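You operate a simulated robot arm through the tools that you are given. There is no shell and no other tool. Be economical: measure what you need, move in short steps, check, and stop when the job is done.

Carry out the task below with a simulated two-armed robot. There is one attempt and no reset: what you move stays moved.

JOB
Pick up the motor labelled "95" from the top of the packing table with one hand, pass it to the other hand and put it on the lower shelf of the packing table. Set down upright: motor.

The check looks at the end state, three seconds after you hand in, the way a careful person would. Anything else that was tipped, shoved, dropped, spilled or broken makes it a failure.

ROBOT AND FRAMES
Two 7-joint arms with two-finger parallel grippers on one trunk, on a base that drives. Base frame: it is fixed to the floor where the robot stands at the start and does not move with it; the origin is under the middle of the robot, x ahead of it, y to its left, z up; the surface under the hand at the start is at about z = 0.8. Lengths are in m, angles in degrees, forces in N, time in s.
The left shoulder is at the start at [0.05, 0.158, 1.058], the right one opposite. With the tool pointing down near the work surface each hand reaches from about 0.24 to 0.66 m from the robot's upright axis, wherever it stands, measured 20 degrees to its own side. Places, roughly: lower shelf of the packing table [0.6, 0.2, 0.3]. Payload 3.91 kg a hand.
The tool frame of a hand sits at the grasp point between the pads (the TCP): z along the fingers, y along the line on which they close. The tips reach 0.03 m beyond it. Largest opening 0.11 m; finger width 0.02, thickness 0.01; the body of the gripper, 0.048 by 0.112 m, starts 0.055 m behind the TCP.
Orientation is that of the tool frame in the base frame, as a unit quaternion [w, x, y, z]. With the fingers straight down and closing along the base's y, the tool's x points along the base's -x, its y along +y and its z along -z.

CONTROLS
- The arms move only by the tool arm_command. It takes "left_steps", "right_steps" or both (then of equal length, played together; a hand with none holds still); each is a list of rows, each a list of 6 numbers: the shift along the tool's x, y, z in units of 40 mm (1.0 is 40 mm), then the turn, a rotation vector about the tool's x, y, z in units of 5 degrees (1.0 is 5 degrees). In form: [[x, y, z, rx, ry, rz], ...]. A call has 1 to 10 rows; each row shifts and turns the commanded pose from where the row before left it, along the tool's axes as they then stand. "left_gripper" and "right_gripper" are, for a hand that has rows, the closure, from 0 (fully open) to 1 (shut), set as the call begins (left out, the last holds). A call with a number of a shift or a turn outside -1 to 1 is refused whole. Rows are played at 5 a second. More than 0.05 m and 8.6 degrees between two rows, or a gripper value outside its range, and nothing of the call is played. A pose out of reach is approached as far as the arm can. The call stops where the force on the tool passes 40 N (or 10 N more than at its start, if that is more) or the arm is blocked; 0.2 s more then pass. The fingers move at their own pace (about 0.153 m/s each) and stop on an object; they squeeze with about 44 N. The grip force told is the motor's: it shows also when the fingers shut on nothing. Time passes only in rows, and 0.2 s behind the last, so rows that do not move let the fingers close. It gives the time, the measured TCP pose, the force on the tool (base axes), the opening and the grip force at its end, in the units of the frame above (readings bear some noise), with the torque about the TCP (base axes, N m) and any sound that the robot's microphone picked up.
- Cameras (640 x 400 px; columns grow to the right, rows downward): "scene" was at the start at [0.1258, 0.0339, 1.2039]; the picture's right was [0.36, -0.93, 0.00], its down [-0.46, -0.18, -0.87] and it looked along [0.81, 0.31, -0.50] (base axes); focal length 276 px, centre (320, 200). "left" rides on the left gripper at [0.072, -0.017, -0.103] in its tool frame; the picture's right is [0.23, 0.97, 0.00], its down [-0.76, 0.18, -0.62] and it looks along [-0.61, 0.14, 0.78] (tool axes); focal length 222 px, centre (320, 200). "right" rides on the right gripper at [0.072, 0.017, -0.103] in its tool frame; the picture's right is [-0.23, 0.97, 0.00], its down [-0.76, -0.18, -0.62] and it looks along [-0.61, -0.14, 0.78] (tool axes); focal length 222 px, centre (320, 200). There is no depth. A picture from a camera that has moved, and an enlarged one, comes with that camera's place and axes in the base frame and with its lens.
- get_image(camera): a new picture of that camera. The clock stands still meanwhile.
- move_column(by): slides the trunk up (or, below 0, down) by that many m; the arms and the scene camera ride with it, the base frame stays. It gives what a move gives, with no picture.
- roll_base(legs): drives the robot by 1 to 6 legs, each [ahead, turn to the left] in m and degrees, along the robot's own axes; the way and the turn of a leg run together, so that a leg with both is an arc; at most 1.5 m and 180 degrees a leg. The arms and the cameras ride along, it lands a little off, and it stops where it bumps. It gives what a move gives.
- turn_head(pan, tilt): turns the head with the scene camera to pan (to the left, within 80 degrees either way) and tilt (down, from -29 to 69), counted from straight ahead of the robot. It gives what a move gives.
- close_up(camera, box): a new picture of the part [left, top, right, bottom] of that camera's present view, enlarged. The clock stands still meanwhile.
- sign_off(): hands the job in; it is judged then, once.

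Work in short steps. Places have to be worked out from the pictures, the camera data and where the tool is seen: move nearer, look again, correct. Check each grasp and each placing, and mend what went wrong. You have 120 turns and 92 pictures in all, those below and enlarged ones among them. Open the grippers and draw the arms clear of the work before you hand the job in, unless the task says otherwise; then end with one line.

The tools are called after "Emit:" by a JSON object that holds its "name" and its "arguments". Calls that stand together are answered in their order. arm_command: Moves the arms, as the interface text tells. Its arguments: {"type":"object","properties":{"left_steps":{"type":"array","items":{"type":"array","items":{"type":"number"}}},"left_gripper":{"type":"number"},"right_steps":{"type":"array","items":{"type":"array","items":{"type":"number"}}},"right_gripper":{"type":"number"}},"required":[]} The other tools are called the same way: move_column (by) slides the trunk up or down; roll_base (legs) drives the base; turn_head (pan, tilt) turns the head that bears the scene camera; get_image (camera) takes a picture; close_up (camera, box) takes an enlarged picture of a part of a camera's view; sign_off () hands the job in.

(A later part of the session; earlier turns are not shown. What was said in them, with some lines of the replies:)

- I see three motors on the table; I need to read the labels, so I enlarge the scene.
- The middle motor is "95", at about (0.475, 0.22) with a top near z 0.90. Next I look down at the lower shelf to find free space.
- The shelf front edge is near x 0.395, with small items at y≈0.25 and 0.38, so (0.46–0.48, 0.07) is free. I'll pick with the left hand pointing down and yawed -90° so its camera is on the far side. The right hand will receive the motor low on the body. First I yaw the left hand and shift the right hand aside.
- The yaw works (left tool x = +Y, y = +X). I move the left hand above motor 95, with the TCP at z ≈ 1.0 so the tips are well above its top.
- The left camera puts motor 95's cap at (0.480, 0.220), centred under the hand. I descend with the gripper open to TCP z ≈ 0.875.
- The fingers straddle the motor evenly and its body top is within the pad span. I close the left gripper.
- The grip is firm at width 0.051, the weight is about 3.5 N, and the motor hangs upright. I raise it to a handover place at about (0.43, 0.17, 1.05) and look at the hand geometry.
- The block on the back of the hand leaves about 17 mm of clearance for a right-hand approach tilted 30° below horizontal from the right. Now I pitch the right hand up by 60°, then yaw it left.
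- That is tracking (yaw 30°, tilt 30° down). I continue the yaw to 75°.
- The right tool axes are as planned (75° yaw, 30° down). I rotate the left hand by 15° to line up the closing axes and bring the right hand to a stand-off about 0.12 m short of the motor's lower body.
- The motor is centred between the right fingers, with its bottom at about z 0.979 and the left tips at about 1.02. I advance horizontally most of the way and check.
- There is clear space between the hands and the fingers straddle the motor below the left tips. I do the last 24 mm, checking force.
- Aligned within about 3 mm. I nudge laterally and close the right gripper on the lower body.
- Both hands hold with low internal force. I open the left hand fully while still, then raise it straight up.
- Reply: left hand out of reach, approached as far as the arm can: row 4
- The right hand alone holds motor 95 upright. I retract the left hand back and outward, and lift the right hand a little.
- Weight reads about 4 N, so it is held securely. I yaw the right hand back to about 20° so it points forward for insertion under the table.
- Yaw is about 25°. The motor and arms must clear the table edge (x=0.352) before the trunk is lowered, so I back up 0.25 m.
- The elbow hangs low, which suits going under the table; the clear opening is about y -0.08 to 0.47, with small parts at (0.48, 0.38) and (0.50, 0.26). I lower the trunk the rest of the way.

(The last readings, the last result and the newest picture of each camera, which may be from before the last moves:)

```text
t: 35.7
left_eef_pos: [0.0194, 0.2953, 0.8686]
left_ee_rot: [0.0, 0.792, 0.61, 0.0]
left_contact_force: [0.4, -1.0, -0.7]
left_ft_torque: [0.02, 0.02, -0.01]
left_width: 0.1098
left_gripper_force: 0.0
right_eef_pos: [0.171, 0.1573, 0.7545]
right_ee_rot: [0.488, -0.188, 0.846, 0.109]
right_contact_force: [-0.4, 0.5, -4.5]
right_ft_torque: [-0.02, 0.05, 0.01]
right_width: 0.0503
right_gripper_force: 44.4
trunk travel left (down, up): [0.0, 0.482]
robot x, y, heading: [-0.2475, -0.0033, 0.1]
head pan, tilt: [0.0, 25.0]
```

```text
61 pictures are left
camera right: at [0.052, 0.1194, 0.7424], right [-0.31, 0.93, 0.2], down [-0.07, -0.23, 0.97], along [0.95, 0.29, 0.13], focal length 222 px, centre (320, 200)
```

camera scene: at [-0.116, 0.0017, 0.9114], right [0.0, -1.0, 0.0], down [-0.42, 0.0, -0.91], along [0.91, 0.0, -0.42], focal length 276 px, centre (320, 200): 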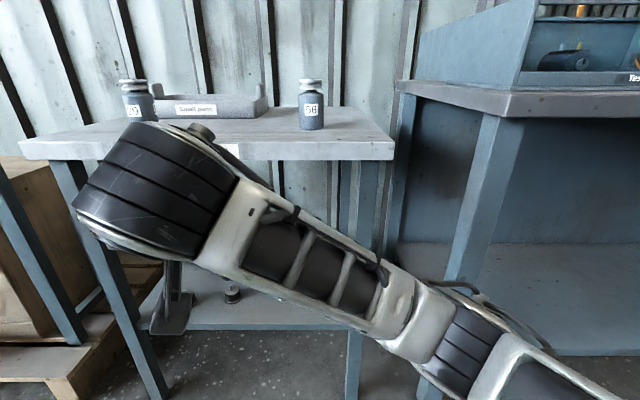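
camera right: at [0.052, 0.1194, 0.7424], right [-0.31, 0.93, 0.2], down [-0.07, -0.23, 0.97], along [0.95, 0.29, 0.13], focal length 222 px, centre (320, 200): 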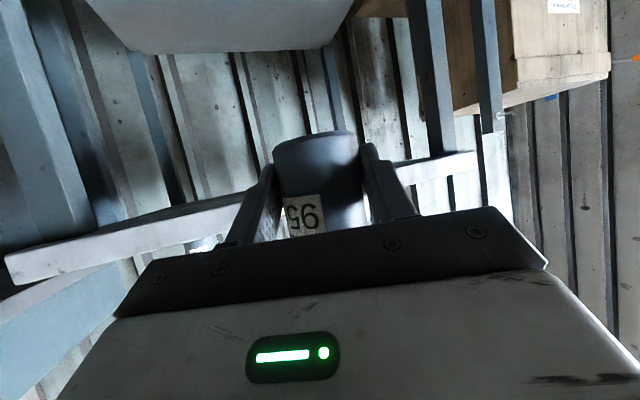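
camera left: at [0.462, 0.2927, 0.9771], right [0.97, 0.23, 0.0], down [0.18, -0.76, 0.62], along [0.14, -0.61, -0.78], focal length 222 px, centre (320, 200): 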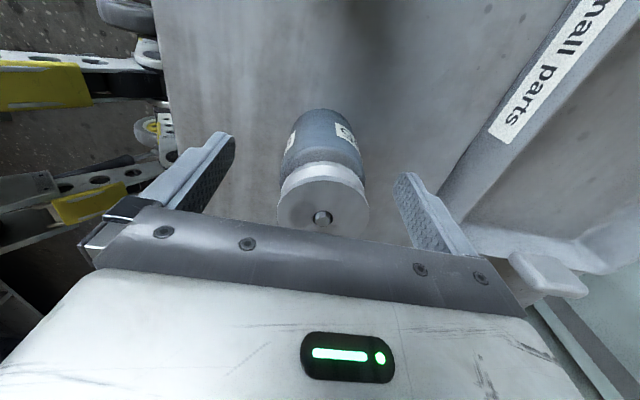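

The motor is still square in the grip. I lower the right hand in front of the table, first half, watching the arm.

Emit:
{"name": "arm_command", "arguments": {"right_steps": [[0.881, -0.126, 0.441, 0, 0, 0], [0.881, -0.126, 0.441, 0, 0, 0], [0.881, -0.126, 0.441, 0, 0, 0], [0.881, -0.126, 0.441, 0, 0, 0], [0.881, -0.126, 0.441, 0, 0, 0]]}}

Emit:
{"name": "turn_head", "arguments": {"pan": 0, "tilt": 42}}

Emit:
{"name": "get_image", "arguments": {"camera": "scene"}}

```text
t: 36.9
left_eef_pos: [0.0212, 0.2971, 0.867]
left_ee_rot: [0.001, 0.792, 0.61, -0.002]
left_contact_force: [-0.3, -0.5, -0.5]
left_ft_torque: [-0.05, 0.07, 0.0]
left_width: 0.11
left_gripper_force: 0.0
right_eef_pos: [0.2037, 0.1376, 0.6653]
right_ee_rot: [0.58, -0.198, 0.784, 0.096]
right_contact_force: [0.5, 0.5, -5.3]
right_ft_torque: [-0.02, 0.01, -0.01]
right_width: 0.0504
right_gripper_force: 43.6
trunk travel left (down, up): [0.0, 0.482]
robot x, y, heading: [-0.2496, 0.0004, 0.0]
head pan, tilt: [0.0, 25.0]
stopped in row 5 (right hand): the arm was blocked; the commanded pose is now the measured one
```

```text
t: 37.6
left_eef_pos: [0.0213, 0.2976, 0.8679]
left_ee_rot: [0.0, 0.792, 0.61, -0.002]
left_contact_force: [0.7, -0.1, 0.4]
left_ft_torque: [-0.01, -0.01, 0.0]
left_width: 0.11
left_gripper_force: 0.0
right_eef_pos: [0.2031, 0.1361, 0.6655]
right_ee_rot: [0.581, -0.198, 0.784, 0.096]
right_contact_force: [0.5, -0.6, -3.2]
right_ft_torque: [-0.05, -0.01, 0.01]
right_width: 0.0506
right_gripper_force: 43.6
trunk travel left (down, up): [0.0, 0.482]
robot x, y, heading: [-0.2494, 0.0014, -0.1]
head pan, tilt: [0.0, 42.0]
```

```text
60 pictures are left
camera scene: at [-0.1226, 0.0033, 0.8847], right [0.0, -1.0, 0.0], down [-0.67, 0.0, -0.74], along [0.74, 0.0, -0.67], focal length 276 px, centre (320, 200)
```

scene: 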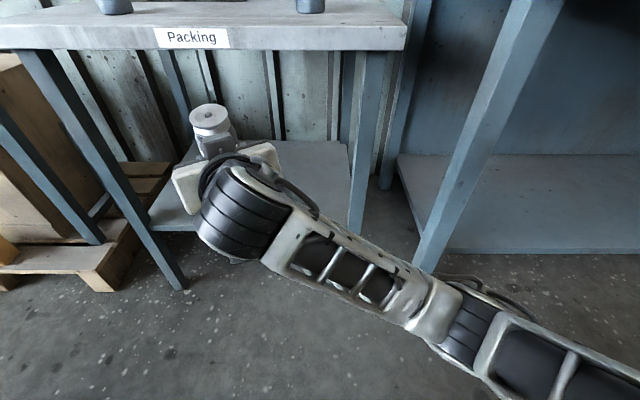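

The arm was blocked and the hand pitched about 13° off, but the motor is still held. I look at where the elbow is.

Emit:
{"name": "turn_head", "arguments": {"pan": -45, "tilt": 60}}

Emit:
{"name": "get_image", "arguments": {"camera": "scene"}}

Emit:
{"name": "turn_head", "arguments": {"pan": 10, "tilt": 69}}

Emit:
{"name": "get_image", "arguments": {"camera": "scene"}}

```text
t: 38.8
left_eef_pos: [0.0219, 0.2984, 0.8674]
left_ee_rot: [-0.001, 0.792, 0.61, -0.002]
left_contact_force: [0.9, -0.1, -0.5]
left_ft_torque: [0.01, 0.04, 0.0]
left_width: 0.11
left_gripper_force: 0.0
right_eef_pos: [0.2031, 0.1364, 0.6646]
right_ee_rot: [0.58, -0.198, 0.785, 0.095]
right_contact_force: [0.2, 0.4, -2.9]
right_ft_torque: [-0.01, 0.04, -0.04]
right_width: 0.0504
right_gripper_force: 43.8
trunk travel left (down, up): [0.0, 0.482]
robot x, y, heading: [-0.2468, 0.0017, -0.1]
head pan, tilt: [-45.0, 60.0]
```

```text
59 pictures are left
camera scene: at [-0.159, -0.0443, 0.8613], right [-0.7, -0.71, 0.0], down [-0.62, 0.61, -0.5], along [0.35, -0.35, -0.87], focal length 276 px, centre (320, 200)
```

scene: 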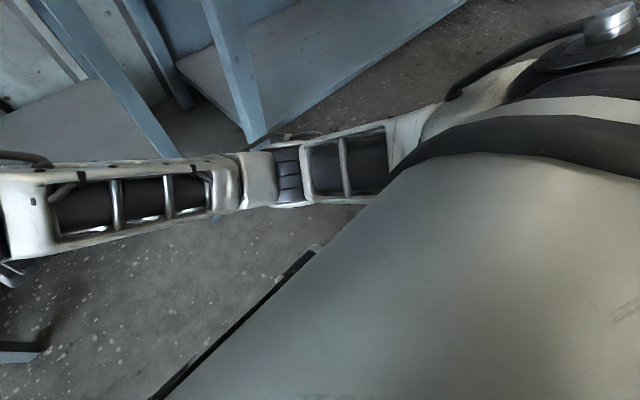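

```text
t: 40.0
left_eef_pos: [0.0208, 0.297, 0.8675]
left_ee_rot: [-0.001, 0.792, 0.61, -0.002]
left_contact_force: [-0.5, 0.7, -0.7]
left_ft_torque: [-0.05, -0.03, 0.03]
left_width: 0.11
left_gripper_force: 0.2
right_eef_pos: [0.2047, 0.1356, 0.6649]
right_ee_rot: [0.58, -0.198, 0.784, 0.096]
right_contact_force: [-0.6, -0.1, -3.1]
right_ft_torque: [-0.05, 0.04, 0.0]
right_width: 0.0506
right_gripper_force: 43.9
trunk travel left (down, up): [0.0, 0.482]
robot x, y, heading: [-0.2519, 0.0017, -0.3]
head pan, tilt: [10.0, 68.8]
```

```text
58 pictures are left
camera scene: at [-0.1513, 0.0121, 0.8518], right [0.18, -0.98, 0.0], down [-0.92, -0.16, -0.36], along [0.35, 0.06, -0.93], focal length 276 px, centre (320, 200)
```

scene: 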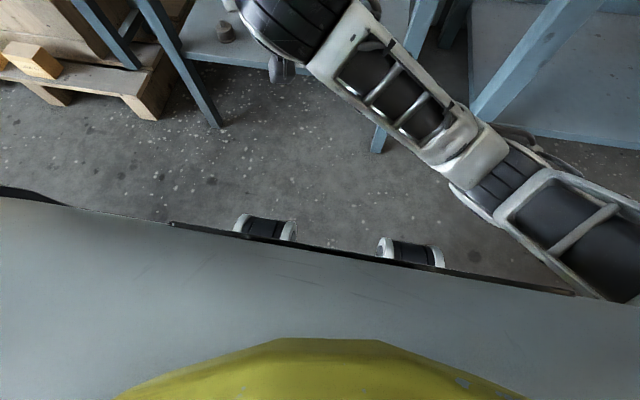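

The forearm is resting against the robot's own base. I'll back off for room, lift, restore the hand's attitude, and reach further forward and more to the right so the forearm clears the base.

Emit:
{"name": "arm_command", "arguments": {"right_steps": [[-0.9, 0, -0.3, 0, 0.5, 0.2], [-0.9, 0, -0.3, 0, 0.5, 0.2], [0, 0, 0, 0, 0.7, 0.3], [0, 0, 0, 0, 0.7, 0.25]]}}

Emit:
{"name": "roll_base", "arguments": {"legs": [[-0.22, 0]]}}

```text
t: 41.0
left_eef_pos: [0.0195, 0.2969, 0.8687]
left_ee_rot: [0.0, 0.792, 0.61, 0.0]
left_contact_force: [0.2, 0.0, 0.2]
left_ft_torque: [-0.01, 0.0, -0.05]
left_width: 0.1101
left_gripper_force: 0.0
right_eef_pos: [0.2045, 0.1372, 0.7354]
right_ee_rot: [0.487, -0.173, 0.851, 0.093]
right_contact_force: [0.6, 0.7, -4.8]
right_ft_torque: [-0.04, 0.04, -0.01]
right_width: 0.0505
right_gripper_force: 43.9
trunk travel left (down, up): [0.0, 0.482]
robot x, y, heading: [-0.2512, -0.0012, 0.2]
head pan, tilt: [10.0, 68.8]
```

```text
t: 42.7
left_eef_pos: [-0.2004, 0.2959, 0.8686]
left_ee_rot: [0.0, 0.793, 0.609, 0.0]
left_contact_force: [0.0, -0.6, 0.9]
left_ft_torque: [0.0, -0.02, -0.02]
left_width: 0.1101
left_gripper_force: 0.1
right_eef_pos: [-0.017, 0.1356, 0.7358]
right_ee_rot: [0.49, -0.169, 0.85, 0.093]
right_contact_force: [0.5, 0.2, -3.8]
right_ft_torque: [-0.04, 0.06, 0.0]
right_width: 0.0504
right_gripper_force: 44.5
trunk travel left (down, up): [0.0, 0.482]
robot x, y, heading: [-0.4704, 0.0024, -0.1]
head pan, tilt: [10.0, 68.8]
```

Attitude is restored (30° down, yaw 22°). I now yaw to straight ahead while shifting right, then extend forward 0.15 m.

Emit:
{"name": "arm_command", "arguments": {"right_steps": [[0, -0.6, 0, 0.762, 0, 0.44], [0, -0.6, 0, 0.762, 0, 0.44], [0, -0.6, 0, 0.762, 0, 0.44], [0, -0.6, 0, 0.762, 0, 0.44], [0, -0.6, 0, 0.762, 0, 0.44], [-0.45, -0.5, 0.78, 0, 0, 0], [-0.45, -0.5, 0.78, 0, 0, 0], [-0.45, -0.5, 0.78, 0, 0, 0], [-0.45, 0, 0.78, 0, 0, 0], [0, 0, 0, 0, 0, 0]]}}

Emit:
{"name": "turn_head", "arguments": {"pan": -10, "tilt": 50}}

Emit:
{"name": "get_image", "arguments": {"camera": "scene"}}

```text
t: 44.9
left_eef_pos: [-0.2005, 0.2963, 0.8692]
left_ee_rot: [0.0, 0.793, 0.609, 0.0]
left_contact_force: [0.3, 0.3, 0.1]
left_ft_torque: [-0.02, 0.02, 0.02]
left_width: 0.11
left_gripper_force: 0.1
right_eef_pos: [0.1585, -0.0388, 0.7383]
right_ee_rot: [0.499, -0.004, 0.866, -0.003]
right_contact_force: [-0.4, 1.3, -3.6]
right_ft_torque: [-0.02, 0.04, 0.02]
right_width: 0.0506
right_gripper_force: 44.1
trunk travel left (down, up): [0.0, 0.482]
robot x, y, heading: [-0.4705, -0.0036, 0.1]
head pan, tilt: [10.0, 68.8]
```

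```text
t: 45.7
left_eef_pos: [-0.2009, 0.2959, 0.869]
left_ee_rot: [0.0, 0.793, 0.609, 0.0]
left_contact_force: [0.5, -0.6, -0.5]
left_ft_torque: [-0.01, 0.02, 0.01]
left_width: 0.11
left_gripper_force: 0.0
right_eef_pos: [0.1578, -0.0391, 0.7371]
right_ee_rot: [0.5, -0.003, 0.866, -0.003]
right_contact_force: [-0.1, 0.4, -3.3]
right_ft_torque: [-0.02, 0.06, -0.02]
right_width: 0.0504
right_gripper_force: 43.8
trunk travel left (down, up): [0.0, 0.482]
robot x, y, heading: [-0.4703, -0.0015, -0.0]
head pan, tilt: [-10.0, 50.0]
```

```text
57 pictures are left
camera scene: at [-0.3536, -0.0122, 0.8739], right [-0.17, -0.98, 0.0], down [-0.76, 0.13, -0.64], along [0.63, -0.11, -0.77], focal length 276 px, centre (320, 200)
```

scene: 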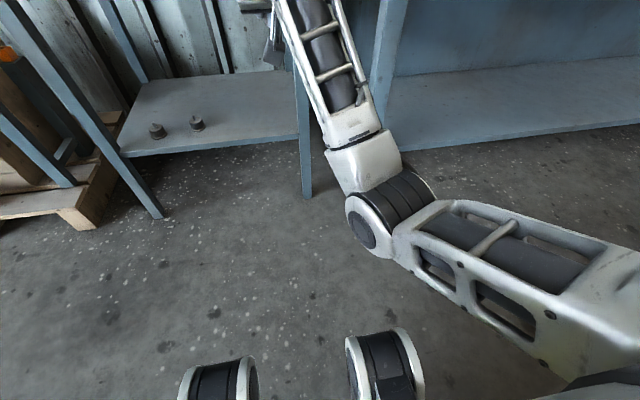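

The elbow is now well ahead of the base. I lower the hand in steps.

Emit:
{"name": "arm_command", "arguments": {"right_steps": [[0.866, 0, 0.5, 0, 0, 0], [0.866, 0, 0.5, 0, 0, 0], [0.866, 0, 0.5, 0, 0, 0], [0.866, 0, 0.5, 0, 0, 0], [0, 0, 0, 0, 0, 0]]}}

Emit:
{"name": "get_image", "arguments": {"camera": "scene"}}

```text
t: 46.9
left_eef_pos: [-0.2094, 0.2964, 0.8756]
left_ee_rot: [0.005, 0.794, 0.608, 0.005]
left_contact_force: [0.7, 0.9, -0.1]
left_ft_torque: [-0.02, 0.01, -0.06]
left_width: 0.1098
left_gripper_force: 0.1
right_eef_pos: [0.1744, -0.0368, 0.6829]
right_ee_rot: [0.568, -0.004, 0.823, 0.0]
right_contact_force: [-0.7, -0.9, -3.8]
right_ft_torque: [0.03, 0.02, 0.04]
right_width: 0.0505
right_gripper_force: 43.8
trunk travel left (down, up): [0.0, 0.482]
robot x, y, heading: [-0.4677, -0.0016, -0.4]
head pan, tilt: [-10.0, 50.0]
stopped in row 5 (right hand): the arm was blocked; the commanded pose is now the measured one
```

```text
56 pictures are left
camera scene: at [-0.3623, -0.0113, 0.8793], right [-0.18, -0.98, 0.0], down [-0.74, 0.13, -0.65], along [0.64, -0.11, -0.76], focal length 276 px, centre (320, 200)
```

scene: 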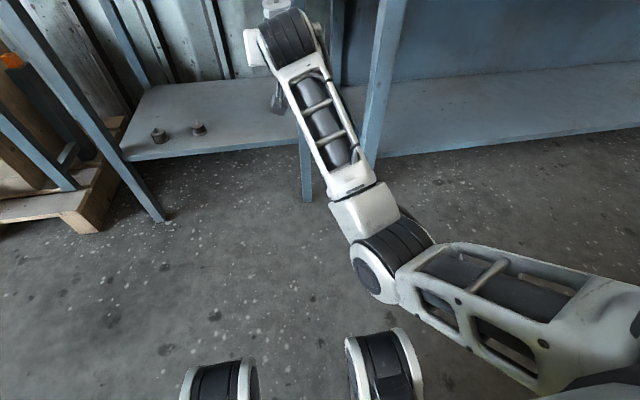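

The upper arm rocks against the front of the base when it drops, so the arm must be almost fully stretched when low. I raise and re-level the hand, and check behind me for room to back up further.

Emit:
{"name": "arm_command", "arguments": {"right_steps": [[-0.93, 0, -0.35, 0, 0.5, 0], [-0.3, 0, -0.1, 0, 0.7, 0], [0, 0, 0, 0, 0.68, 0], [0, 0, 0, 0, 0, 0]]}}

Emit:
{"name": "turn_head", "arguments": {"pan": 80, "tilt": 15}}

Emit:
{"name": "get_image", "arguments": {"camera": "scene"}}

Emit:
{"name": "turn_head", "arguments": {"pan": -80, "tilt": 25}}

Emit:
{"name": "get_image", "arguments": {"camera": "scene"}}

```text
t: 47.9
left_eef_pos: [-0.2004, 0.2956, 0.8693]
left_ee_rot: [-0.001, 0.794, 0.608, 0.0]
left_contact_force: [0.1, -0.3, -0.3]
left_ft_torque: [-0.02, -0.03, 0.0]
left_width: 0.1101
left_gripper_force: 0.1
right_eef_pos: [0.1807, -0.0397, 0.7187]
right_ee_rot: [0.492, -0.004, 0.871, 0.0]
right_contact_force: [-0.2, 0.4, -4.7]
right_ft_torque: [-0.01, 0.06, 0.02]
right_width: 0.0505
right_gripper_force: 43.9
trunk travel left (down, up): [0.0, 0.482]
robot x, y, heading: [-0.4712, 0.0, -0.3]
head pan, tilt: [-10.0, 50.0]
```

```text
t: 49.5
left_eef_pos: [-0.1992, 0.2963, 0.8678]
left_ee_rot: [0.0, 0.793, 0.609, 0.0]
left_contact_force: [-0.1, 0.4, 0.0]
left_ft_torque: [-0.04, 0.02, 0.0]
left_width: 0.1102
left_gripper_force: 0.0
right_eef_pos: [0.18, -0.0381, 0.7187]
right_ee_rot: [0.492, -0.004, 0.871, -0.001]
right_contact_force: [-0.5, 0.2, -2.8]
right_ft_torque: [-0.01, 0.04, -0.04]
right_width: 0.0505
right_gripper_force: 44.6
trunk travel left (down, up): [0.0, 0.482]
robot x, y, heading: [-0.4675, -0.0012, 0.1]
head pan, tilt: [80.0, 15.0]
```

```text
55 pictures are left
camera scene: at [-0.4129, 0.0932, 0.9277], right [0.98, -0.18, 0.0], down [-0.05, -0.26, -0.97], along [0.17, 0.95, -0.26], focal length 276 px, centre (320, 200)
```

scene: 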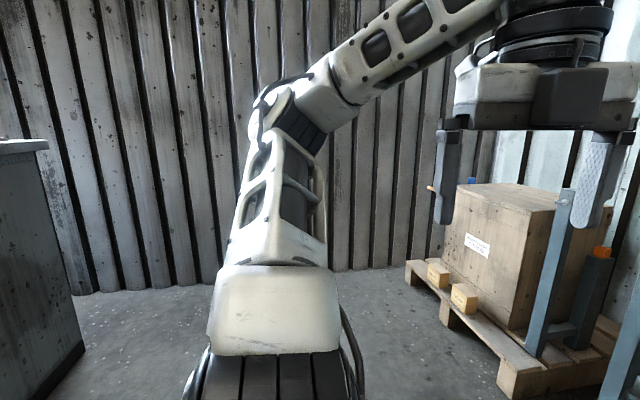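

```text
t: 52.0
left_eef_pos: [-0.201, 0.2952, 0.8687]
left_ee_rot: [0.0, 0.793, 0.609, -0.001]
left_contact_force: [-0.5, 0.3, 1.0]
left_ft_torque: [-0.03, -0.03, -0.04]
left_width: 0.1101
left_gripper_force: 0.0
right_eef_pos: [0.1809, -0.0395, 0.718]
right_ee_rot: [0.493, -0.004, 0.87, -0.001]
right_contact_force: [0.0, -0.2, -4.0]
right_ft_torque: [0.02, 0.06, 0.02]
right_width: 0.0505
right_gripper_force: 43.9
trunk travel left (down, up): [0.0, 0.482]
robot x, y, heading: [-0.4692, -0.0018, -0.3]
head pan, tilt: [-80.0, 25.0]
```

```text
54 pictures are left
camera scene: at [-0.4134, -0.0895, 0.9115], right [-0.98, -0.17, 0.0], down [-0.07, 0.42, -0.91], along [0.16, -0.89, -0.42], focal length 276 px, centre (320, 200)
```

scene: 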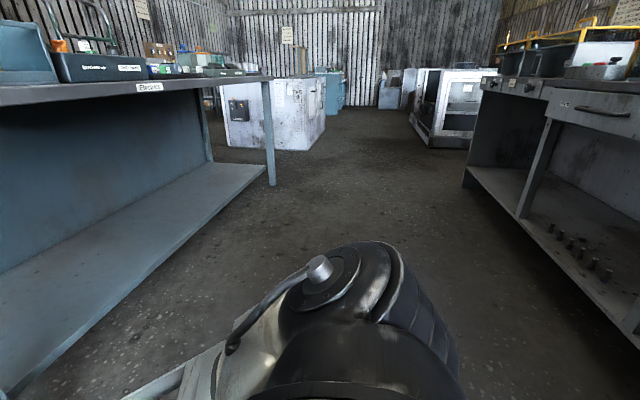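

There is a bench behind at about x −1.2, so another 0.12 m of backing is safe. Then I extend the hand forward at this height.

Emit:
{"name": "roll_base", "arguments": {"legs": [[-0.12, 0]]}}

Emit:
{"name": "arm_command", "arguments": {"right_steps": [[-0.5, -0.3, 0.866, 0, 0, 0], [-0.5, -0.3, 0.866, 0, 0, 0], [-0.5, -0.3, 0.866, 0, 0, 0], [-0.5, -0.3, 0.866, 0, 0, 0], [0, 0, 0, 0, 0, 0]]}}

Emit:
{"name": "turn_head", "arguments": {"pan": -10, "tilt": 50}}

Emit:
{"name": "get_image", "arguments": {"camera": "scene"}}

```text
t: 53.2
left_eef_pos: [-0.3173, 0.2955, 0.8684]
left_ee_rot: [0.0, 0.794, 0.608, 0.0]
left_contact_force: [-0.1, -0.6, -0.5]
left_ft_torque: [0.0, -0.01, 0.0]
left_width: 0.11
left_gripper_force: 0.0
right_eef_pos: [0.0619, -0.0416, 0.7184]
right_ee_rot: [0.493, -0.001, 0.87, -0.002]
right_contact_force: [-0.9, 1.4, -3.0]
right_ft_torque: [-0.04, 0.04, 0.01]
right_width: 0.0505
right_gripper_force: 44.1
trunk travel left (down, up): [0.0, 0.482]
robot x, y, heading: [-0.5894, -0.0003, -0.2]
head pan, tilt: [-80.0, 25.0]
```

```text
t: 54.4
left_eef_pos: [-0.3174, 0.2944, 0.8695]
left_ee_rot: [0.0, 0.795, 0.607, 0.0]
left_contact_force: [-0.1, 0.1, 0.3]
left_ft_torque: [0.03, 0.02, 0.02]
left_width: 0.1101
left_gripper_force: 0.0
right_eef_pos: [0.1947, -0.0989, 0.7126]
right_ee_rot: [0.491, -0.001, 0.871, -0.002]
right_contact_force: [1.3, -1.2, -4.6]
right_ft_torque: [0.0, 0.06, 0.0]
right_width: 0.0502
right_gripper_force: 44.0
right hand out of reach, approached as far as the arm can: row 4
trunk travel left (down, up): [0.0, 0.482]
robot x, y, heading: [-0.5864, -0.0023, -0.3]
head pan, tilt: [-80.0, 25.0]
```

```text
t: 55.8
left_eef_pos: [-0.3165, 0.2959, 0.8692]
left_ee_rot: [0.0, 0.794, 0.608, 0.001]
left_contact_force: [-0.3, 0.2, 0.0]
left_ft_torque: [0.03, -0.01, 0.0]
left_width: 0.1102
left_gripper_force: 0.1
right_eef_pos: [0.1939, -0.099, 0.7125]
right_ee_rot: [0.493, -0.001, 0.87, -0.001]
right_contact_force: [0.2, 0.8, -3.5]
right_ft_torque: [-0.01, 0.06, -0.02]
right_width: 0.0505
right_gripper_force: 43.9
trunk travel left (down, up): [0.0, 0.482]
robot x, y, heading: [-0.5867, 0.0035, -0.5]
head pan, tilt: [-10.0, 50.0]
```

```text
53 pictures are left
camera scene: at [-0.4713, -0.0124, 0.874], right [-0.18, -0.98, 0.0], down [-0.75, 0.14, -0.64], along [0.63, -0.12, -0.77], focal length 276 px, centre (320, 200)
```

scene: 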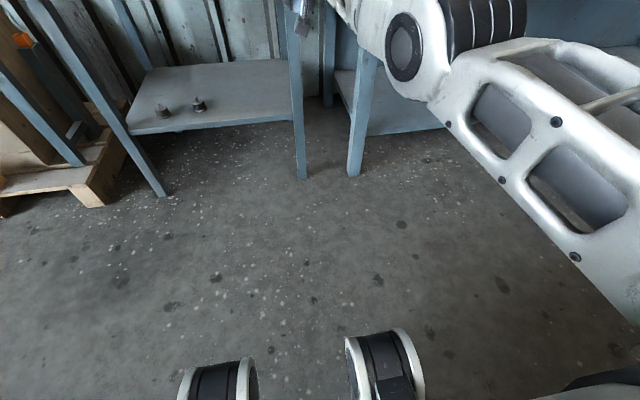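

At full stretch the wrist is 0.57 m from the shoulder. I lower along that arc, keeping the arm nearly straight so it stays above the base.

Emit:
{"name": "arm_command", "arguments": {"right_steps": [[0.85, 0, 0.404, 0, 0, 0], [0.85, 0, 0.404, 0, 0, 0], [0.85, 0, 0.404, 0, 0, 0], [0.96, 0, 0.3375, 0, 0, 0], [0.96, 0, 0.3375, 0, 0, 0], [0, 0, 0, 0, 0, 0]]}}

Emit:
{"name": "get_image", "arguments": {"camera": "scene"}}

```text
t: 57.2
left_eef_pos: [-0.3168, 0.2954, 0.8693]
left_ee_rot: [0.0, 0.794, 0.608, 0.0]
left_contact_force: [0.8, 0.1, 0.2]
left_ft_torque: [-0.06, 0.0, 0.0]
left_width: 0.1098
left_gripper_force: 0.1
right_eef_pos: [0.1782, -0.0961, 0.5182]
right_ee_rot: [0.492, -0.002, 0.871, -0.002]
right_contact_force: [0.7, -0.5, -3.8]
right_ft_torque: [-0.01, 0.08, 0.01]
right_width: 0.0507
right_gripper_force: 44.4
right hand out of reach, approached as far as the arm can: row 1, 2
trunk travel left (down, up): [0.0, 0.482]
robot x, y, heading: [-0.588, -0.0007, -0.1]
head pan, tilt: [-10.0, 50.0]
```

```text
52 pictures are left
camera scene: at [-0.4713, -0.0123, 0.874], right [-0.18, -0.98, 0.0], down [-0.75, 0.14, -0.64], along [0.63, -0.12, -0.77], focal length 276 px, centre (320, 200)
```

scene: 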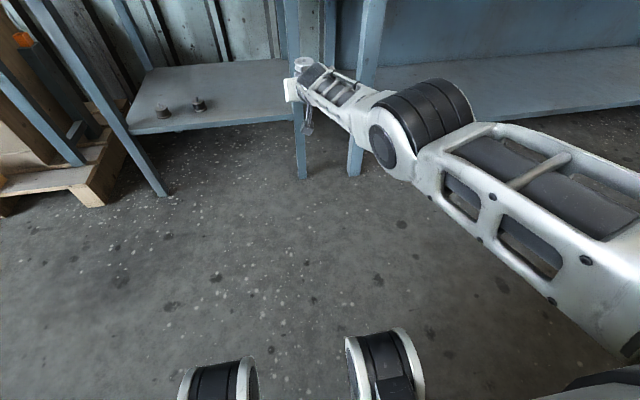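

This works. I continue down to TCP z ≈ 0.40 along the arc.

Emit:
{"name": "arm_command", "arguments": {"right_steps": [[0.69, 0, 0.139, 0, 0, 0], [0.69, 0, 0.139, 0, 0, 0], [0.69, 0, 0.139, 0, 0, 0], [0.558, 0, 0.03, 0, 0, 0], [0.558, 0, 0.03, 0, 0, 0], [0, 0, 0, 0, 0, 0]]}}

Emit:
{"name": "get_image", "arguments": {"camera": "scene"}}

Emit:
{"name": "get_image", "arguments": {"camera": "right"}}

```text
t: 58.6
left_eef_pos: [-0.3168, 0.2951, 0.8694]
left_ee_rot: [0.0, 0.795, 0.607, 0.0]
left_contact_force: [0.2, -0.2, -0.5]
left_ft_torque: [-0.01, 0.01, 0.05]
left_width: 0.1101
left_gripper_force: 0.0
right_eef_pos: [0.1337, -0.0961, 0.3984]
right_ee_rot: [0.492, -0.002, 0.87, -0.001]
right_contact_force: [0.0, 0.9, -4.2]
right_ft_torque: [0.01, 0.06, 0.0]
right_width: 0.0504
right_gripper_force: 44.2
right hand out of reach, approached as far as the arm can: row 1, 4
trunk travel left (down, up): [0.0, 0.482]
robot x, y, heading: [-0.5862, -0.0012, -0.2]
head pan, tilt: [-10.0, 50.0]
```

```text
51 pictures are left
camera scene: at [-0.4714, -0.0123, 0.874], right [-0.18, -0.98, 0.0], down [-0.75, 0.14, -0.64], along [0.63, -0.12, -0.77], focal length 276 px, centre (320, 200)
```

scene: 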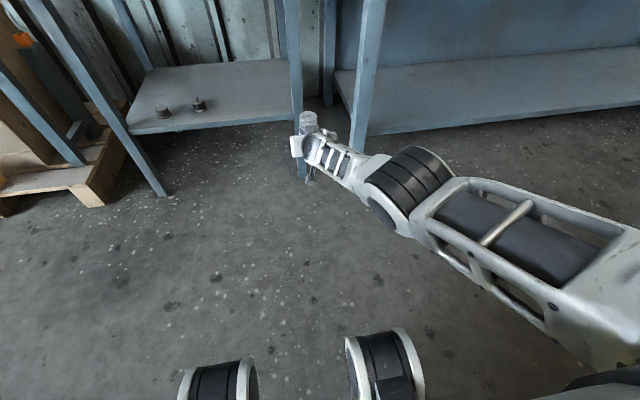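

```text
50 pictures are left
camera right: at [0.0081, -0.0781, 0.389], right [0.12, 0.97, 0.19], down [-0.14, -0.17, 0.97], along [0.98, -0.14, 0.12], focal length 222 px, centre (320, 200)
```

right: 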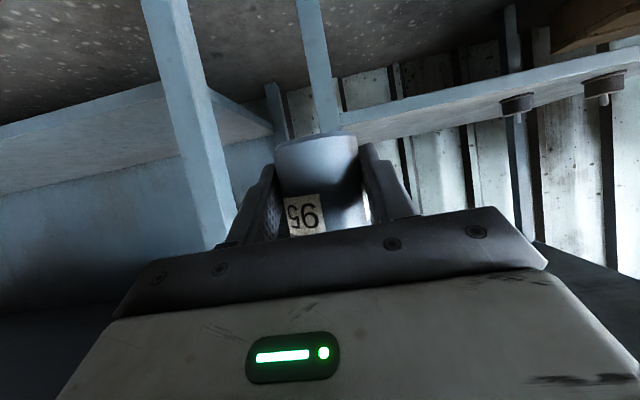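

The hand is low at (0.134, -0.096, 0.398). Turning left about 11° and then driving 0.35 m ahead should put the motor near (0.48, 0.11). I turn and drive part of the way first.

Emit:
{"name": "roll_base", "arguments": {"legs": [[0, 10.8], [0.15, 0]]}}

Emit:
{"name": "turn_head", "arguments": {"pan": 0, "tilt": 38}}

Emit:
{"name": "get_image", "arguments": {"camera": "scene"}}

Emit:
{"name": "get_image", "arguments": {"camera": "right"}}

```text
t: 60.7
left_eef_pos: [-0.2315, 0.3693, 0.8687]
left_ee_rot: [0.0, 0.733, 0.68, 0.0]
left_contact_force: [1.0, 1.4, 0.1]
left_ft_torque: [0.02, 0.0, 0.01]
left_width: 0.1101
left_gripper_force: 0.1
right_eef_pos: [0.2839, 0.0708, 0.3997]
right_ee_rot: [0.491, -0.085, 0.866, 0.045]
right_contact_force: [0.2, 0.0, -4.3]
right_ft_torque: [-0.01, 0.07, 0.02]
right_width: 0.0503
right_gripper_force: 44.0
trunk travel left (down, up): [0.0, 0.482]
robot x, y, heading: [-0.4427, 0.0257, 10.6]
head pan, tilt: [-10.0, 50.0]
```

```text
t: 61.4
left_eef_pos: [-0.2301, 0.3685, 0.8689]
left_ee_rot: [0.0, 0.734, 0.68, -0.001]
left_contact_force: [0.1, 0.1, 1.0]
left_ft_torque: [-0.05, -0.02, -0.01]
left_width: 0.11
left_gripper_force: 0.1
right_eef_pos: [0.2846, 0.0709, 0.3986]
right_ee_rot: [0.489, -0.085, 0.867, 0.045]
right_contact_force: [0.9, 0.1, -4.2]
right_ft_torque: [-0.02, 0.04, 0.0]
right_width: 0.0506
right_gripper_force: 44.5
trunk travel left (down, up): [0.0, 0.482]
robot x, y, heading: [-0.4435, 0.0245, 10.6]
head pan, tilt: [0.0, 38.0]
```

```text
49 pictures are left
camera scene: at [-0.3168, 0.0523, 0.8911], right [0.18, -0.98, 0.0], down [-0.61, -0.11, -0.79], along [0.77, 0.14, -0.62], focal length 276 px, centre (320, 200)
```

scene: 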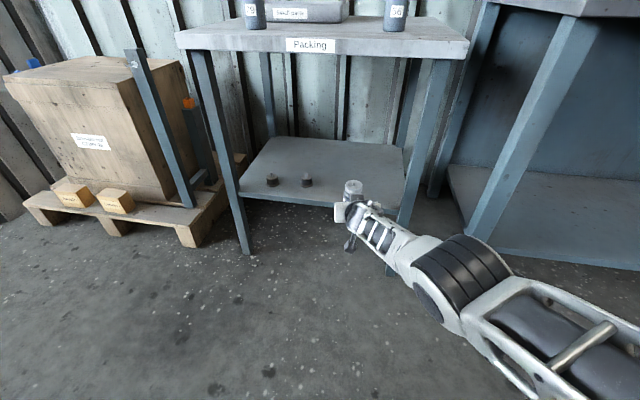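

```text
48 pictures are left
camera right: at [0.1584, 0.0637, 0.389], right [-0.07, 0.98, 0.19], down [-0.11, -0.2, 0.97], along [0.99, 0.05, 0.12], focal length 222 px, centre (320, 200)
```

right: 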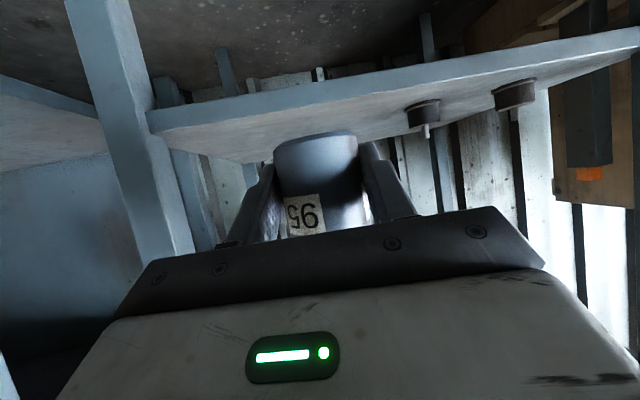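

The way is clear: the shelf top is at about z 0.32 and the motor bottom at about 0.37, and the hand is well inside the right leg. I drive ahead the remaining 0.195 m.

Emit:
{"name": "roll_base", "arguments": {"legs": [[0.195, 0]]}}

Emit:
{"name": "get_image", "arguments": {"camera": "scene"}}

Emit:
{"name": "get_image", "arguments": {"camera": "right"}}

```text
t: 63.0
left_eef_pos: [-0.0386, 0.404, 0.8688]
left_ee_rot: [0.0, 0.734, 0.679, -0.001]
left_contact_force: [0.9, 0.3, 0.1]
left_ft_torque: [-0.01, 0.0, -0.02]
left_width: 0.1097
left_gripper_force: 0.0
right_eef_pos: [0.4763, 0.1051, 0.3987]
right_ee_rot: [0.49, -0.085, 0.866, 0.046]
right_contact_force: [-0.5, 0.2, -3.2]
right_ft_torque: [-0.01, 0.05, -0.01]
right_width: 0.0502
right_gripper_force: 44.3
trunk travel left (down, up): [0.0, 0.482]
robot x, y, heading: [-0.2504, 0.0634, 10.3]
head pan, tilt: [0.0, 38.0]
```

```text
47 pictures are left
camera scene: at [-0.1245, 0.088, 0.8911], right [0.18, -0.98, 0.0], down [-0.61, -0.11, -0.79], along [0.77, 0.14, -0.62], focal length 276 px, centre (320, 200)
```

scene: 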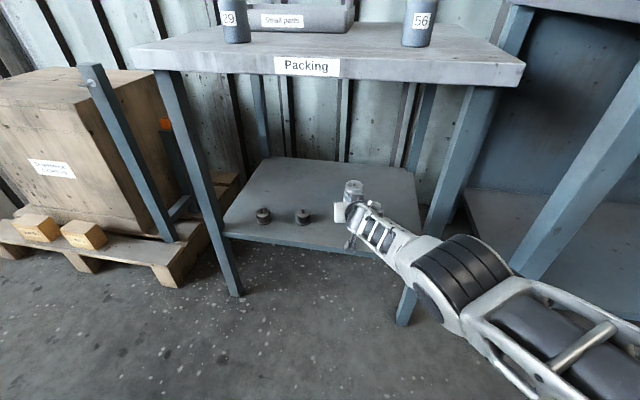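

```text
46 pictures are left
camera right: at [0.3507, 0.0986, 0.3891], right [-0.07, 0.98, 0.19], down [-0.11, -0.2, 0.97], along [0.99, 0.05, 0.12], focal length 222 px, centre (320, 200)
```

right: 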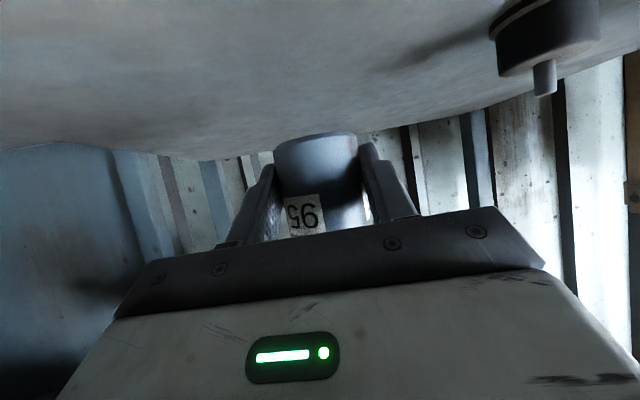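

All clear. Lowering needs the arm to draw back along its reach limit, so I drive 0.03 m further, then lower along the arc in small steps, watching the force.

Emit:
{"name": "roll_base", "arguments": {"legs": [[0.03, 0]]}}

Emit:
{"name": "arm_command", "arguments": {"right_steps": [[0.31, 0, -0.04, 0, 0, 0], [0.31, 0, -0.04, 0, 0, 0], [0.31, 0, -0.04, 0, 0, 0], [0, 0, 0, 0, 0, 0]]}}

Emit:
{"name": "close_up", "arguments": {"camera": "scene", "box": [250, 140, 450, 290]}}

Emit:
{"name": "get_image", "arguments": {"camera": "right"}}

```text
t: 63.9
left_eef_pos: [-0.0091, 0.4099, 0.8688]
left_ee_rot: [0.0, 0.734, 0.679, 0.0]
left_contact_force: [-0.8, 0.2, -0.2]
left_ft_torque: [-0.01, -0.02, -0.03]
left_width: 0.11
left_gripper_force: 0.0
right_eef_pos: [0.5066, 0.1107, 0.3981]
right_ee_rot: [0.49, -0.084, 0.867, 0.044]
right_contact_force: [-0.5, -0.6, -2.4]
right_ft_torque: [-0.01, 0.07, -0.01]
right_width: 0.0505
right_gripper_force: 43.3
trunk travel left (down, up): [0.0, 0.482]
robot x, y, heading: [-0.2235, 0.0691, 10.6]
head pan, tilt: [0.0, 38.0]
```

```text
t: 64.9
left_eef_pos: [-0.009, 0.409, 0.8694]
left_ee_rot: [0.0, 0.734, 0.68, 0.0]
left_contact_force: [-0.3, 0.5, -0.1]
left_ft_torque: [0.02, 0.0, 0.03]
left_width: 0.1099
left_gripper_force: 0.1
right_eef_pos: [0.4872, 0.1079, 0.3676]
right_ee_rot: [0.489, -0.084, 0.867, 0.044]
right_contact_force: [0.2, -1.0, -3.8]
right_ft_torque: [-0.01, 0.06, 0.01]
right_width: 0.0507
right_gripper_force: 44.4
right hand out of reach, approached as far as the arm can: row 2
trunk travel left (down, up): [0.0, 0.482]
robot x, y, heading: [-0.2183, 0.0695, 10.8]
head pan, tilt: [0.0, 38.0]
```

```text
2.67 times, centred on (350, 215) of scene
camera zoom: at [-0.0947, 0.0936, 0.8911], right [0.18, -0.98, 0.0], down [-0.61, -0.11, -0.79], along [0.77, 0.14, -0.62], focal length 737 px, centre (240, 160)
```

zoom: 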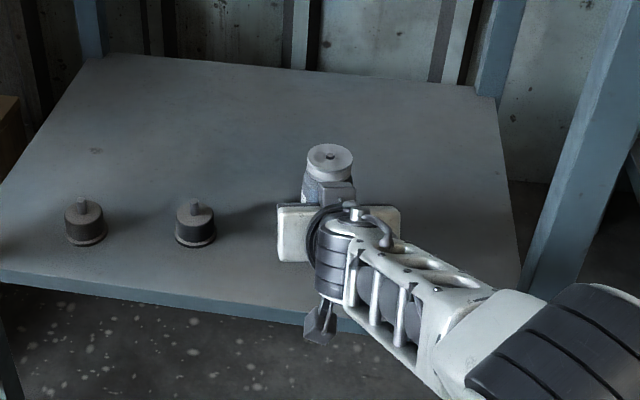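

```text
44 pictures are left
camera right: at [0.3616, 0.1014, 0.356], right [-0.07, 0.98, 0.19], down [-0.11, -0.2, 0.97], along [0.99, 0.05, 0.12], focal length 222 px, centre (320, 200)
```

right: 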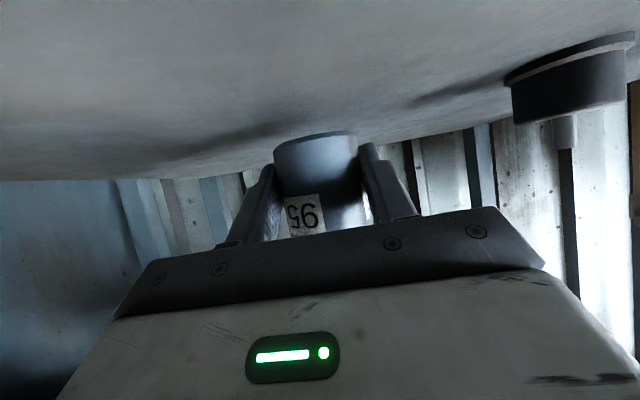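

The motor hangs about 2 cm above the shelf and the wrist camera is just in front of the shelf edge. I continue down in 7 mm steps.

Emit:
{"name": "arm_command", "arguments": {"right_steps": [[0.227, 0, -0.04, 0, 0, 0], [0.227, 0, -0.04, 0, 0, 0], [0, 0, 0, 0, 0, 0]]}}

Emit:
{"name": "get_image", "arguments": {"camera": "right"}}

```text
t: 65.7
left_eef_pos: [-0.0099, 0.4085, 0.8685]
left_ee_rot: [0.001, 0.734, 0.679, 0.0]
left_contact_force: [-0.2, -0.3, 0.9]
left_ft_torque: [0.0, 0.0, 0.01]
left_width: 0.1099
left_gripper_force: 0.1
right_eef_pos: [0.4792, 0.1069, 0.3519]
right_ee_rot: [0.491, -0.084, 0.866, 0.044]
right_contact_force: [1.0, -0.9, -0.9]
right_ft_torque: [-0.02, -0.08, -0.05]
right_width: 0.0501
right_gripper_force: 43.9
right hand out of reach, approached as far as the arm can: row 1
trunk travel left (down, up): [0.0, 0.482]
robot x, y, heading: [-0.2195, 0.0661, 10.5]
head pan, tilt: [0.0, 38.0]
```

```text
43 pictures are left
camera right: at [0.3525, 0.1004, 0.3416], right [-0.07, 0.98, 0.19], down [-0.11, -0.2, 0.97], along [0.99, 0.05, 0.12], focal length 222 px, centre (320, 200)
```

right: 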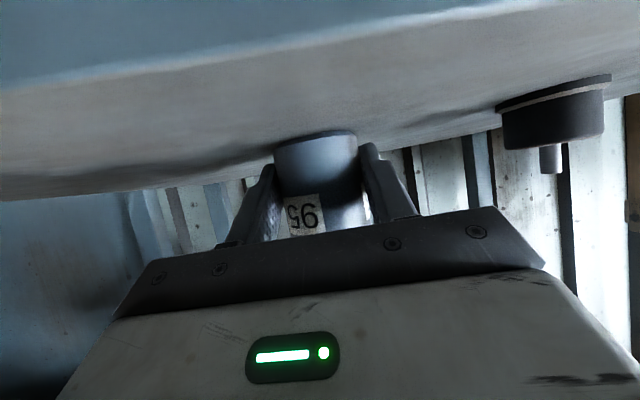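

Force has dropped from −4 to about −1 N, so the bottom is starting to touch. I trim the 0.8° pitch and press down a few millimetres more.

Emit:
{"name": "arm_command", "arguments": {"right_steps": [[0.07, 0, 0.0, 0, -0.16, 0], [0.05, 0, 0.01, 0, 0, 0], [0, 0, 0, 0, 0, 0]]}}

```text
t: 66.5
left_eef_pos: [-0.0103, 0.4094, 0.8694]
left_ee_rot: [0.0, 0.733, 0.68, 0.0]
left_contact_force: [0.3, 0.9, 0.5]
left_ft_torque: [0.0, 0.0, -0.01]
left_width: 0.11
left_gripper_force: 0.0
right_eef_pos: [0.4778, 0.1079, 0.3515]
right_ee_rot: [0.498, -0.083, 0.862, 0.045]
right_contact_force: [5.0, -0.1, 10.4]
right_ft_torque: [-0.17, -0.12, 0.05]
right_width: 0.0504
right_gripper_force: 43.9
trunk travel left (down, up): [0.0, 0.482]
robot x, y, heading: [-0.2183, 0.0675, 10.8]
head pan, tilt: [0.0, 38.0]
```

The motor is firmly seated (10 N up, attitude level at 30.0°). I open the right gripper.

Emit:
{"name": "arm_command", "arguments": {"right_steps": [[0, 0, 0, 0, 0, 0], [0, 0, 0, 0, 0, 0], [0, 0, 0, 0, 0, 0]], "right_gripper": 0.1}}

Emit:
{"name": "get_image", "arguments": {"camera": "right"}}

Emit:
{"name": "close_up", "arguments": {"camera": "scene", "box": [250, 140, 450, 290]}}

```text
t: 67.3
left_eef_pos: [-0.0096, 0.4102, 0.8679]
left_ee_rot: [0.0, 0.733, 0.68, 0.001]
left_contact_force: [0.6, 0.2, -0.6]
left_ft_torque: [0.02, -0.01, 0.0]
left_width: 0.1102
left_gripper_force: 0.0
right_eef_pos: [0.4764, 0.1071, 0.347]
right_ee_rot: [0.495, -0.085, 0.863, 0.046]
right_contact_force: [0.1, 0.1, 0.7]
right_ft_torque: [-0.01, 0.05, 0.0]
right_width: 0.0989
right_gripper_force: 0.1
trunk travel left (down, up): [0.0, 0.482]
robot x, y, heading: [-0.2172, 0.0685, 10.3]
head pan, tilt: [0.0, 38.0]
```

```text
42 pictures are left
camera right: at [0.3497, 0.1004, 0.3355], right [-0.07, 0.98, 0.19], down [-0.12, -0.2, 0.97], along [0.99, 0.05, 0.13], focal length 222 px, centre (320, 200)
```

right: 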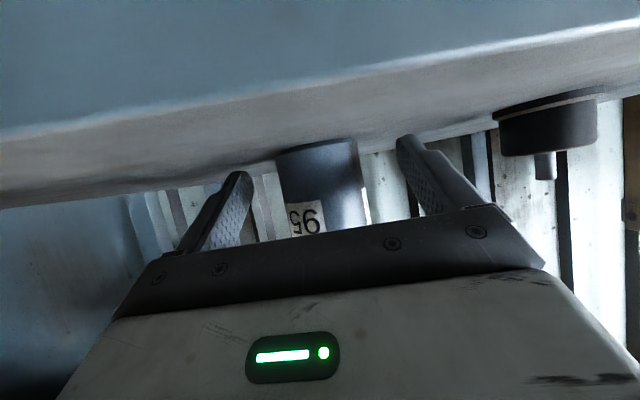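

```text
2.67 times, centred on (350, 215) of scene
camera zoom: at [-0.0949, 0.0937, 0.8911], right [0.18, -0.98, 0.0], down [-0.61, -0.11, -0.79], along [0.77, 0.14, -0.62], focal length 737 px, centre (240, 160)
```

zoom: 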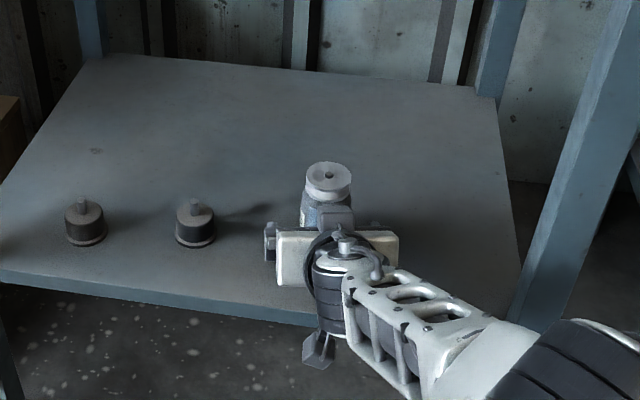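

The motor stands upright and free. I lift the hand 6 mm and drive straight back.

Emit:
{"name": "arm_command", "arguments": {"right_steps": [[-0.13, 0, -0.075, 0, 0, 0], [0, 0, 0, 0, 0, 0]]}}

Emit:
{"name": "roll_base", "arguments": {"legs": [[-0.1, 0]]}}

Emit:
{"name": "close_up", "arguments": {"camera": "scene", "box": [220, 100, 460, 280]}}

```text
t: 67.9
left_eef_pos: [-0.0099, 0.4091, 0.8695]
left_ee_rot: [0.0, 0.734, 0.679, 0.0]
left_contact_force: [0.6, -0.1, 0.3]
left_ft_torque: [-0.01, 0.02, 0.0]
left_width: 0.11
left_gripper_force: 0.0
right_eef_pos: [0.4794, 0.1076, 0.3536]
right_ee_rot: [0.496, -0.084, 0.863, 0.045]
right_contact_force: [-0.1, 0.4, 1.2]
right_ft_torque: [0.01, 0.01, 0.0]
right_width: 0.0989
right_gripper_force: 0.0
right hand out of reach, approached as far as the arm can: row 1
trunk travel left (down, up): [0.0, 0.482]
robot x, y, heading: [-0.2244, 0.0703, 10.7]
head pan, tilt: [0.0, 38.0]
```

```text
t: 69.0
left_eef_pos: [-0.1056, 0.3912, 0.8691]
left_ee_rot: [0.001, 0.733, 0.68, 0.001]
left_contact_force: [1.0, 0.2, 0.9]
left_ft_torque: [0.0, -0.01, -0.02]
left_width: 0.1101
left_gripper_force: 0.1
right_eef_pos: [0.3818, 0.0886, 0.3522]
right_ee_rot: [0.496, -0.084, 0.863, 0.045]
right_contact_force: [0.4, 0.4, -0.6]
right_ft_torque: [-0.03, -0.02, -0.02]
right_width: 0.0992
right_gripper_force: 0.0
trunk travel left (down, up): [0.0, 0.482]
robot x, y, heading: [-0.3189, 0.0528, 10.5]
head pan, tilt: [0.0, 38.0]
```

```text
2.22 times, centred on (340, 190) of scene
camera zoom: at [-0.1914, 0.0756, 0.8912], right [0.18, -0.98, 0.0], down [-0.61, -0.11, -0.79], along [0.77, 0.14, -0.62], focal length 614 px, centre (276, 222)
```

zoom: 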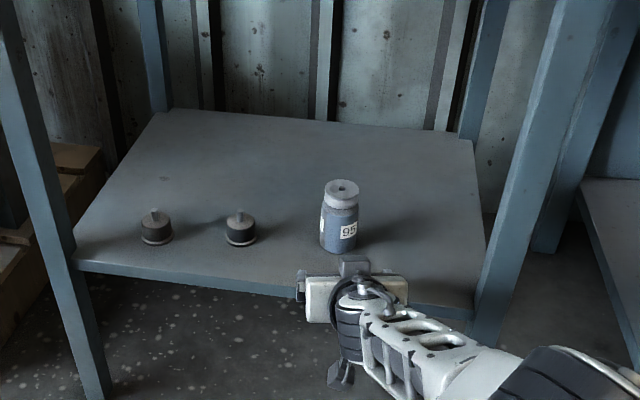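

Motor 95 stands upright on the lower shelf, free of the hand. I back away another 0.25 m so both arms are clear and take a final look.

Emit:
{"name": "roll_base", "arguments": {"legs": [[-0.25, 0]]}}

Emit:
{"name": "turn_head", "arguments": {"pan": 0, "tilt": 22}}

Emit:
{"name": "get_image", "arguments": {"camera": "scene"}}

```text
t: 70.8
left_eef_pos: [-0.3505, 0.3457, 0.8689]
left_ee_rot: [0.001, 0.733, 0.68, 0.0]
left_contact_force: [-0.3, 0.0, -0.1]
left_ft_torque: [-0.01, 0.0, 0.0]
left_width: 0.1098
left_gripper_force: 0.1
right_eef_pos: [0.1364, 0.045, 0.3529]
right_ee_rot: [0.495, -0.084, 0.864, 0.045]
right_contact_force: [-0.3, -0.6, 0.0]
right_ft_torque: [-0.02, -0.04, 0.0]
right_width: 0.0989
right_gripper_force: 0.2
trunk travel left (down, up): [0.0, 0.482]
robot x, y, heading: [-0.5601, 0.0035, 10.6]
head pan, tilt: [0.0, 38.0]
```

```text
t: 71.6
left_eef_pos: [-0.3509, 0.347, 0.8693]
left_ee_rot: [0.0, 0.733, 0.68, 0.001]
left_contact_force: [0.0, 1.1, -0.2]
left_ft_torque: [0.01, -0.02, 0.02]
left_width: 0.1101
left_gripper_force: 0.2
right_eef_pos: [0.1372, 0.0449, 0.3514]
right_ee_rot: [0.497, -0.083, 0.863, 0.045]
right_contact_force: [0.0, 0.4, 0.2]
right_ft_torque: [0.04, 0.0, -0.01]
right_width: 0.0989
right_gripper_force: 0.0
trunk travel left (down, up): [0.0, 0.482]
robot x, y, heading: [-0.5598, 0.0034, 10.7]
head pan, tilt: [0.0, 22.0]
```

```text
39 pictures are left
camera scene: at [-0.4303, 0.0313, 0.9163], right [0.18, -0.98, 0.0], down [-0.37, -0.07, -0.93], along [0.91, 0.17, -0.38], focal length 276 px, centre (320, 200)
```

scene: 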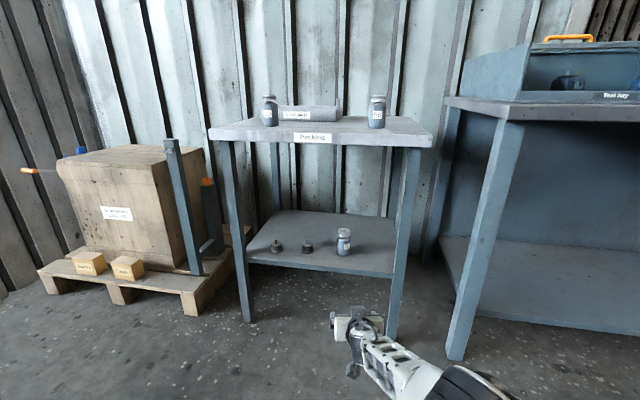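

Everything else is undisturbed: motors 29 and 56 and the tray are still on top, and the small parts are still on the shelf. Both grippers are open and the arms are clear, so I hand in.

Emit:
{"name": "sign_off", "arguments": {}}

```text
The job is handed in.
```

Motor 95 was picked up with the left hand, passed to the right hand, and now stands upright on the lower shelf of the packing table, with nothing else disturbed.
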